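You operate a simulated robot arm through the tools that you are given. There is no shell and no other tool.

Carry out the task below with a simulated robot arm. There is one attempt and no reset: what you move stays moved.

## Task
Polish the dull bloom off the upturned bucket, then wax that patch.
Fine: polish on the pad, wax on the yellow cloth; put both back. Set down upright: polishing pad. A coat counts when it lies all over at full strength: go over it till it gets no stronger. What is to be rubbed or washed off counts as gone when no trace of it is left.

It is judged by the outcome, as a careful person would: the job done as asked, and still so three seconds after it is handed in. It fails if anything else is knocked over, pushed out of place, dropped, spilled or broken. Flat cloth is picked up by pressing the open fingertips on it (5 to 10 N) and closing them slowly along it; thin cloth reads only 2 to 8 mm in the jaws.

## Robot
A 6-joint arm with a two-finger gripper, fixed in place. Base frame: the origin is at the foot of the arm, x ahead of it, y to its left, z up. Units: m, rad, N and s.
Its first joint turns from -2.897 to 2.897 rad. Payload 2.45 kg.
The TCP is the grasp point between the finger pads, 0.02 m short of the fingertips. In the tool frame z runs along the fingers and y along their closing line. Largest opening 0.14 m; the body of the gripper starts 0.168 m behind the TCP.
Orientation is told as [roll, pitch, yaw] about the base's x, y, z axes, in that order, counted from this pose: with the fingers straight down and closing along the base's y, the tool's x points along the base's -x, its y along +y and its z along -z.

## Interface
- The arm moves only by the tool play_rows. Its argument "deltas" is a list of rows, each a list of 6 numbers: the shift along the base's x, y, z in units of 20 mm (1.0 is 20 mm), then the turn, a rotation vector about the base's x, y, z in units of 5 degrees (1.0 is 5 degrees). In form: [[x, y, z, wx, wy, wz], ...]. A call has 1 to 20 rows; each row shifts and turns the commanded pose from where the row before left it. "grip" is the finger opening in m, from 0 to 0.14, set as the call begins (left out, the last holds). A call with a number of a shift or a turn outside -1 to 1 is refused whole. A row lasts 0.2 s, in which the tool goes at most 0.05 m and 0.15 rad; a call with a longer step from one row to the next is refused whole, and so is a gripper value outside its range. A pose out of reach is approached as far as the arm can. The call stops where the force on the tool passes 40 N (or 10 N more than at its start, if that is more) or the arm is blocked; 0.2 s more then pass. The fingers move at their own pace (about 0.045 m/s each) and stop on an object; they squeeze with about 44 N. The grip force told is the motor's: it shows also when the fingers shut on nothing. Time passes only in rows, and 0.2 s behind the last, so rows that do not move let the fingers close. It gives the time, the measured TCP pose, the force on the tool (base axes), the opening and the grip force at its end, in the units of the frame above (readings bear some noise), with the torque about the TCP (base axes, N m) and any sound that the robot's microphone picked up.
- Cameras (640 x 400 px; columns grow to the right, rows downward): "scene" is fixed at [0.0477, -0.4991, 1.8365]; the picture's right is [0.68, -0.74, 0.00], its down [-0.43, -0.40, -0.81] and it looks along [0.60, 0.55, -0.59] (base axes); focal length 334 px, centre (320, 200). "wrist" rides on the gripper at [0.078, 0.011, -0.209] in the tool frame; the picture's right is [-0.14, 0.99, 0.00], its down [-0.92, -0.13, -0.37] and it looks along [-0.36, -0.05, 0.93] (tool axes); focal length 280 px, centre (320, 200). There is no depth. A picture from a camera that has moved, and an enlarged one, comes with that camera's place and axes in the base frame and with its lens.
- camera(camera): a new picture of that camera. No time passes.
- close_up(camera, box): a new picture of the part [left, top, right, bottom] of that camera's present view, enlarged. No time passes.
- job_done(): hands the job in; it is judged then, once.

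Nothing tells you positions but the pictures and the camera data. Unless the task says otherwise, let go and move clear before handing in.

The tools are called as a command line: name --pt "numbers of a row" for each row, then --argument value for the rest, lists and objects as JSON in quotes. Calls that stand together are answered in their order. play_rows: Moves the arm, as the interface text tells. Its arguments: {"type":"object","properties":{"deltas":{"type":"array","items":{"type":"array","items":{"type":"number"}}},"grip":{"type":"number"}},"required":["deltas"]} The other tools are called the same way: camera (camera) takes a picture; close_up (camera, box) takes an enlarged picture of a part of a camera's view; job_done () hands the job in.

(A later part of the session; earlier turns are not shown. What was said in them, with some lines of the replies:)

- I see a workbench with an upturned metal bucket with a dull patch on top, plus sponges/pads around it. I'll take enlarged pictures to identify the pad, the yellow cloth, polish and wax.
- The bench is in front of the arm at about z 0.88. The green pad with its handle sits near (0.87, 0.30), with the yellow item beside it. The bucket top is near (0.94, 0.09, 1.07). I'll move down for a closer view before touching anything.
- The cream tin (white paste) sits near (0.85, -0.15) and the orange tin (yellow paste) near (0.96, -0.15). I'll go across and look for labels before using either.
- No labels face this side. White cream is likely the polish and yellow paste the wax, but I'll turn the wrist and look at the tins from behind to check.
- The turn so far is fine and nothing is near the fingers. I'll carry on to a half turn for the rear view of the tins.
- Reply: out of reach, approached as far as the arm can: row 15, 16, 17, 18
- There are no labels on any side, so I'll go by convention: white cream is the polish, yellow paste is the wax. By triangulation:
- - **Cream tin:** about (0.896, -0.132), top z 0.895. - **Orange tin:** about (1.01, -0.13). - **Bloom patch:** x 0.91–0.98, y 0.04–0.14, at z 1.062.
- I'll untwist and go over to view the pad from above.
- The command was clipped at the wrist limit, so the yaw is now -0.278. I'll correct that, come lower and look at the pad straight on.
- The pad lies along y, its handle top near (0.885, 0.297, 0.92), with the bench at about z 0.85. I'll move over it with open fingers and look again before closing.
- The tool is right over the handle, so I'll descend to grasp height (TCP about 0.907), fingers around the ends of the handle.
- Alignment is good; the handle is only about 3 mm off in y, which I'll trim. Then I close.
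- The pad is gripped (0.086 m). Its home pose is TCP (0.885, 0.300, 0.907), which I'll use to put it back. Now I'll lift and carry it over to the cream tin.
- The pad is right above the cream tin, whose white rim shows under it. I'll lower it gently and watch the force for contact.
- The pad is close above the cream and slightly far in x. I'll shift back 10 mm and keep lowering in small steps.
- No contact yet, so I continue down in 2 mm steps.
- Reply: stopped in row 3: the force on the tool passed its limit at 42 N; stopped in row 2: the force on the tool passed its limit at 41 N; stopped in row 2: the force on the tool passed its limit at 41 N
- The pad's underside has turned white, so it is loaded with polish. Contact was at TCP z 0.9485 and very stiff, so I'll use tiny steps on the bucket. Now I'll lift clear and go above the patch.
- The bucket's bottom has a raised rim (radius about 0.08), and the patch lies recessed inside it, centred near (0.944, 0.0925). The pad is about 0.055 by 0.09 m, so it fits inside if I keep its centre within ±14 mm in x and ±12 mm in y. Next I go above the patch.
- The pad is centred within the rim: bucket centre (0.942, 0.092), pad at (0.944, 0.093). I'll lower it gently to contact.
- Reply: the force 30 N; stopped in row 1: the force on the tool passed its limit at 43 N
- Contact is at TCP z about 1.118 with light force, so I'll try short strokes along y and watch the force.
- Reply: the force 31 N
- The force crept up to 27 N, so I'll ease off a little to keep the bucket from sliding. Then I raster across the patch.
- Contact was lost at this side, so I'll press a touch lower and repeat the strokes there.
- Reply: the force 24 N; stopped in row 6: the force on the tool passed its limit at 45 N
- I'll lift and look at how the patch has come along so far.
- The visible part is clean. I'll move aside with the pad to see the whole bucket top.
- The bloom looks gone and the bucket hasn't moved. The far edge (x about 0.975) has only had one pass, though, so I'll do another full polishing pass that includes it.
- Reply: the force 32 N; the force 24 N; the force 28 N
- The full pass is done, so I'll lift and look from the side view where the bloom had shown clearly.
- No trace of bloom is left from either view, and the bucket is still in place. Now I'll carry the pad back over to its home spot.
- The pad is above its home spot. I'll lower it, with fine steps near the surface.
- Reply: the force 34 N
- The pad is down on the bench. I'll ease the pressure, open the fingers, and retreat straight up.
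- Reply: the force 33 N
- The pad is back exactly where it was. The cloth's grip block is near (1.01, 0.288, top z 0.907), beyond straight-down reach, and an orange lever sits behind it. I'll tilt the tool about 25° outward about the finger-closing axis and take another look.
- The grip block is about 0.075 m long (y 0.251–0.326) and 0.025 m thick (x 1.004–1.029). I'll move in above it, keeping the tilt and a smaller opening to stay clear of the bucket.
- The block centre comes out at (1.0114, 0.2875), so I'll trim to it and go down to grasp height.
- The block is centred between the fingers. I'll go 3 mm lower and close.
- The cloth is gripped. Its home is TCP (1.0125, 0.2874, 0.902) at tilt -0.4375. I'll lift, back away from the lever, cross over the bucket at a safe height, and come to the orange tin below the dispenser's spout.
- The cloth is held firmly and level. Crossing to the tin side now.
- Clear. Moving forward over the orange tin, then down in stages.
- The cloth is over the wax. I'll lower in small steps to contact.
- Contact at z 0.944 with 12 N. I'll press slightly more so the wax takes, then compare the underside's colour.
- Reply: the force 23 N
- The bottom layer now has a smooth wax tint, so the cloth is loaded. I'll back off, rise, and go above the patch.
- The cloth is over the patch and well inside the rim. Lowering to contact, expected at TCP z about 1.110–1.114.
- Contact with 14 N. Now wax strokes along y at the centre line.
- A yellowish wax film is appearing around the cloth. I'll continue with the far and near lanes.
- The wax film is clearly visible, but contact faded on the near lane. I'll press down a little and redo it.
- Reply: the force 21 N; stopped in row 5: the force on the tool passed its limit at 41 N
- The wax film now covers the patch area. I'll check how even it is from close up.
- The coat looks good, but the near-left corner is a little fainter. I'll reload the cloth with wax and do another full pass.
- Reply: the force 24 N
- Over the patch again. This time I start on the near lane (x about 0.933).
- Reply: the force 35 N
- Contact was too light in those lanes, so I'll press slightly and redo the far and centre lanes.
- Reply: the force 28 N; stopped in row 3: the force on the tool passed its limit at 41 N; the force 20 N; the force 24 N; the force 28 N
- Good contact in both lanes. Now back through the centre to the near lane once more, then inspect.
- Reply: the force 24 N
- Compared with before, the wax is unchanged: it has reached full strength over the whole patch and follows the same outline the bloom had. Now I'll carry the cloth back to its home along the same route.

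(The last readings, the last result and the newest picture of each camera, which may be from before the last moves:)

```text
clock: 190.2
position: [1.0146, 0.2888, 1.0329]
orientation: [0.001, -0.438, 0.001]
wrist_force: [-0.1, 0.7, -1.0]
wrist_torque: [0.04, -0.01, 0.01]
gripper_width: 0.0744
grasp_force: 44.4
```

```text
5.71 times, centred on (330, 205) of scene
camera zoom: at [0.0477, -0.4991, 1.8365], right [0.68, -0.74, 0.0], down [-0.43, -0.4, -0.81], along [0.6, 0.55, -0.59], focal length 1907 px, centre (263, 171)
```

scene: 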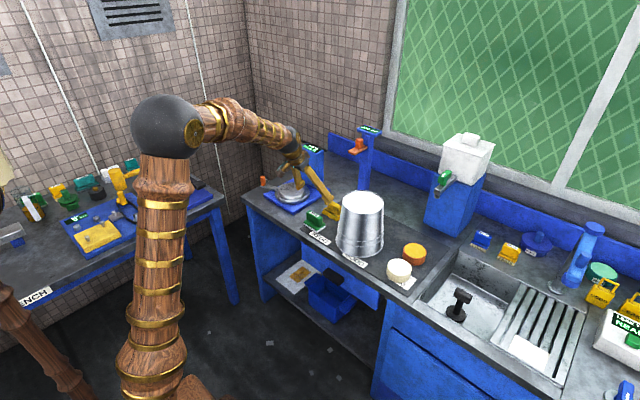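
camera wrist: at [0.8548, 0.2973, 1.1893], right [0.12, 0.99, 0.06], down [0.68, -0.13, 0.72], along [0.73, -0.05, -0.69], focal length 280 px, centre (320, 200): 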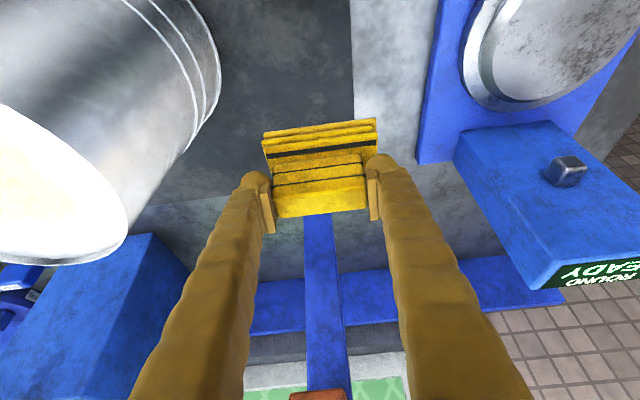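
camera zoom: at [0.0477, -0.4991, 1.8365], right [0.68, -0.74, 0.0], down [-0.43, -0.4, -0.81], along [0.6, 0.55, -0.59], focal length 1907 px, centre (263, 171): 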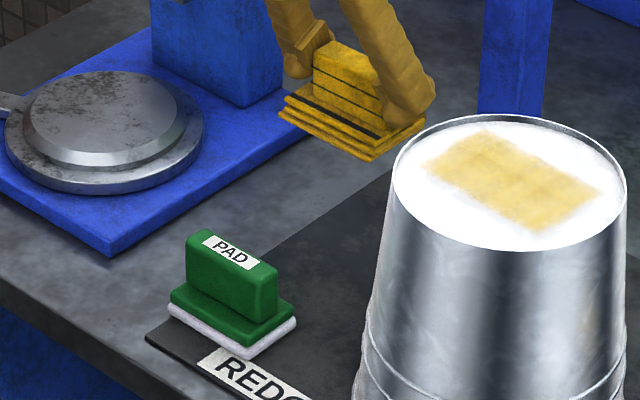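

The cloth is above its home. Lowering, with fine steps at the end.

play_rows --pt "-0.08 -0.06 -1 0 0 0" --pt "0 0 -1 0 0 0" --pt "0 0 -1 0 0 0" --pt "0 0 -1 0 0 0" --pt "0 0 -1 0 0 0" --pt "0 0 -0.8 0 0 0" --pt "0 0 0 0 0 0"

play_rows --pt "0 0 -0.1 0 0 0" --pt "0 0 -0.1 0 0 0" --pt "0 0 0 0 0 0"

play_rows --pt "0 0 -0.08 0 0 0" --pt "0 0 0 0 0 0"

```text
clock: 191.8
position: [1.0142, 0.2867, 0.9148]
orientation: [-0.001, -0.438, 0.002]
wrist_force: [0.2, -0.3, -0.5]
wrist_torque: [0.0, 0.0, 0.0]
gripper_width: 0.0744
grasp_force: 44.3
```

```text
clock: 192.6
position: [1.0124, 0.2868, 0.9103]
orientation: [0.0, -0.438, 0.002]
wrist_force: [-0.2, -0.3, -1.1]
wrist_torque: [0.02, -0.03, -0.01]
gripper_width: 0.0742
grasp_force: 43.7
```

```text
clock: 193.2
position: [1.0122, 0.2883, 0.9094]
orientation: [-0.001, -0.438, 0.002]
wrist_force: [0.1, -0.6, -1.5]
wrist_torque: [-0.01, 0.0, 0.01]
gripper_width: 0.0744
grasp_force: 44.3
```

play_rows --pt "0 0 -0.08 0 0 0" --pt "0 0 0 0 0 0"

play_rows --pt "0 0 -0.08 0 0 0" --pt "0 0 0 0 0 0"

play_rows --pt "0 0 -0.06 0 0 0" --pt "0 0 0 0 0 0"

close_up --camera "scene" --box '[290, 170, 370, 240]'

```text
clock: 193.8
position: [1.0138, 0.2883, 0.9076]
orientation: [-0.002, -0.438, 0.002]
wrist_force: [0.9, -0.3, -0.4]
wrist_torque: [-0.02, -0.03, -0.02]
gripper_width: 0.0746
grasp_force: 44.1
```

```text
clock: 194.4
position: [1.0131, 0.2876, 0.9055]
orientation: [0.001, -0.439, 0.001]
wrist_force: [-3.1, -2.5, 9.6]
wrist_torque: [0.36, 0.12, 0.15]
gripper_width: 0.0743
grasp_force: 44.4
```

```text
clock: 195.0
position: [1.0129, 0.2869, 0.906]
orientation: [-0.002, -0.44, 0.001]
wrist_force: [-1.6, -5.4, 25.4]
wrist_torque: [0.1, 0.11, -0.03]
gripper_width: 0.0743
grasp_force: 44.2
```

```text
5.71 times, centred on (330, 205) of scene
camera zoom: at [0.0477, -0.4991, 1.8365], right [0.68, -0.74, 0.0], down [-0.43, -0.4, -0.81], along [0.6, 0.55, -0.59], focal length 1907 px, centre (263, 171)
```

zoom: 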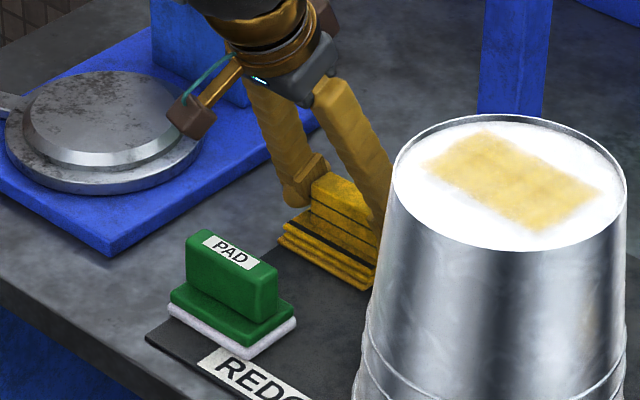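

The cloth is down in its place. Easing the force, opening, and retreating straight up.

play_rows --pt "0 0 0.03 0 0 0" --pt "0 0 0 0 0 0"

play_rows --pt "0 0 0 0 0 0" --pt "0 0 0 0 0 0" --pt "0 0 0 0 0 0" --pt "0 0 0 0 0 0" --pt "0 0 0 0 0 0" --grip 0.12

play_rows --pt "0 0 0.5 0 0 0" --pt "0 0 1 0 0 0" --pt "0 0 1 0 0 0" --pt "0 0 1 0 0 0" --pt "0 0 1 0 0 0" --pt "0 0 1 0 0 0" --pt "-0.8 0 0.8 0 0 0" --pt "-0.8 0 0.8 0 0 0" --pt "-0.8 0 0.8 0 0 0" --pt "-0.8 0 0.8 0 0 0" --pt "-0.8 0 0.8 0 0 0" --pt "-0.8 0 0.8 0 0 0" --pt "-0.8 0 0.8 0 0 0" --pt "-0.8 0 0.8 0 0 0" --pt "-0.8 0 0.8 0 0 0" --pt "-0.8 0 0.8 0 0 0" --pt "-0.8 0 0.5 0 0 0" --pt "-0.8 0 0.5 0 0 0" --pt "0 0 0 0 0 0"

camera --camera "scene"

close_up --camera "scene" --box '[290, 180, 350, 240]'

camera --camera "wrist"

close_up --camera "scene" --box '[340, 184, 386, 220]'

close_up --camera "scene" --box '[370, 230, 440, 300]'

```text
clock: 195.6
position: [1.0129, 0.2868, 0.9066]
orientation: [0.0, -0.441, 0.001]
wrist_force: [1.7, 1.2, 22.5]
wrist_torque: [0.14, 0.0, 0.0]
gripper_width: 0.0746
grasp_force: 43.9
```

```text
clock: 196.8
position: [1.0131, 0.2883, 0.9054]
orientation: [-0.001, -0.439, 0.003]
wrist_force: [-0.6, 0.1, -0.9]
wrist_torque: [-0.01, 0.01, -0.02]
gripper_width: 0.1203
grasp_force: 0.1
```

```text
clock: 200.8
position: [0.822, 0.2876, 1.1965]
orientation: [0.0, -0.439, 0.003]
wrist_force: [0.2, -0.9, -0.5]
wrist_torque: [-0.01, -0.01, 0.01]
gripper_width: 0.12
grasp_force: 0.0
```

```text
taken
```

scene: 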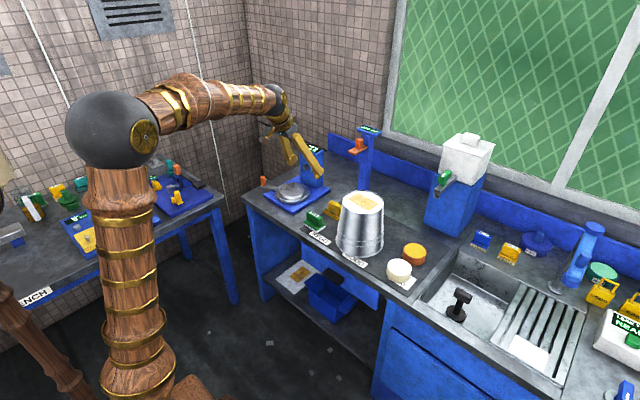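

```text
6.67 times, centred on (320, 210) of scene
camera zoom: at [0.0477, -0.4991, 1.8365], right [0.68, -0.74, 0.0], down [-0.43, -0.4, -0.81], along [0.6, 0.55, -0.59], focal length 2225 px, centre (320, 133)
```

zoom: 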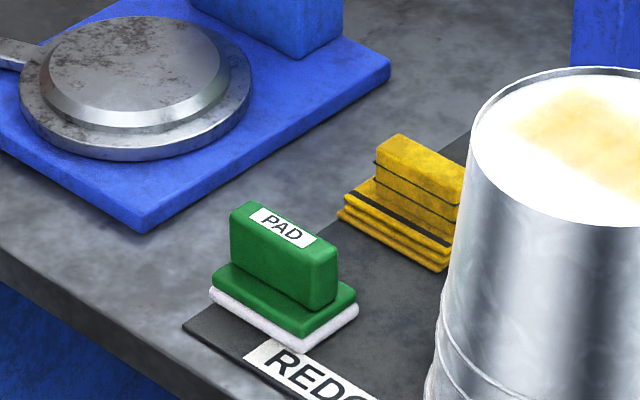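

```text
taken
camera wrist: at [0.6627, 0.2967, 1.3531], right [0.12, 0.99, 0.06], down [0.68, -0.13, 0.72], along [0.72, -0.05, -0.69], focal length 280 px, centre (320, 200)
```

wrist: 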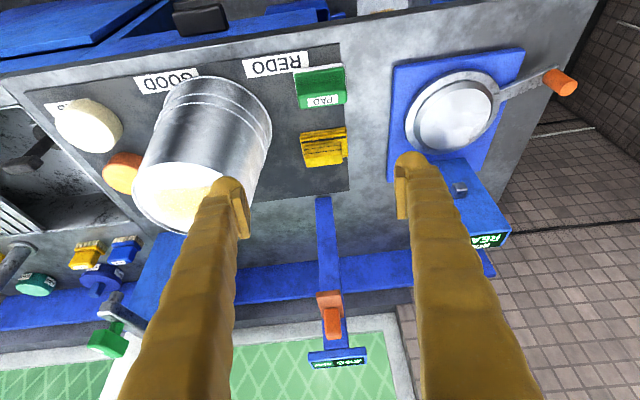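

```text
11.11 times, centred on (363, 202) of scene
camera zoom: at [0.0477, -0.4991, 1.8365], right [0.68, -0.74, 0.0], down [-0.43, -0.4, -0.81], along [0.6, 0.55, -0.59], focal length 3708 px, centre (-158, 178)
```

zoom: 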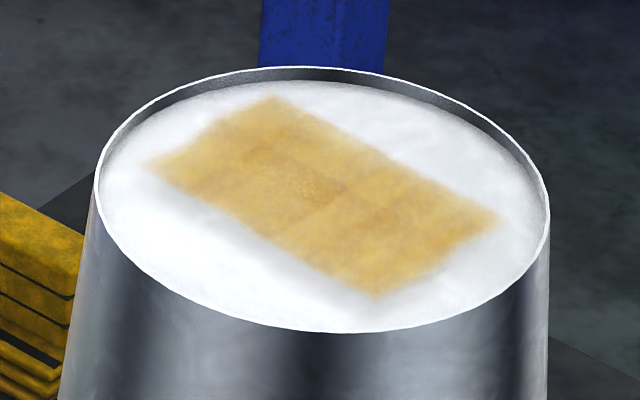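

```text
5.71 times, centred on (405, 265) of scene
camera zoom: at [0.0477, -0.4991, 1.8365], right [0.68, -0.74, 0.0], down [-0.43, -0.4, -0.81], along [0.6, 0.55, -0.59], focal length 1907 px, centre (-166, -171)
```

zoom: 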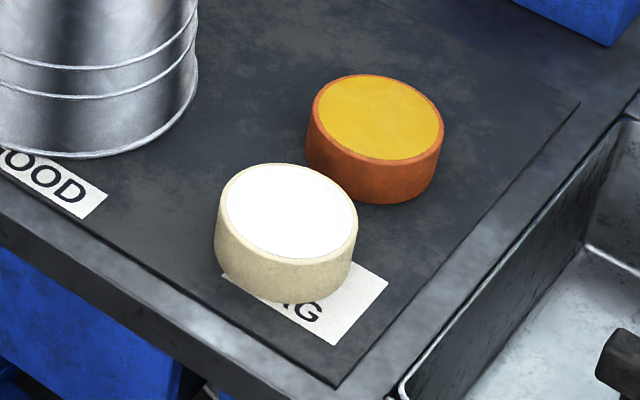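

Everything checks out in the pictures:

- **Bucket:** the bloom is gone, and the wax lies over the whole patch, no stronger after the second pass. The bucket hasn't moved.
- **Pad and cloth:** the pad stands upright in its place. The cloth lies in its place, within a few millimetres.
- **The rest:** both tins are where they were, and the arm is clear.

Handing in.

job_done

```text
The job is handed in.
```

I've polished the bloom off the upturned bucket and waxed that patch, and the job is handed in.

- **Bloom:** no trace was left from either camera view after two polishing passes with the pad.
- **Wax:** it covers the whole patch. After I reloaded the cloth and went over it again, the coat looked no stronger, so I took it as full strength.
- **Pad and cloth:** the pad stands upright where it was. The cloth is back in its place, about 4 mm off by my reading of the pictures.
- **Everything else:** the bucket and both tins look unmoved, and nothing was knocked over.

Neither tin had a visible label. I took the white cream as the polish and the yellow paste as the wax, so that choice is my assumption.
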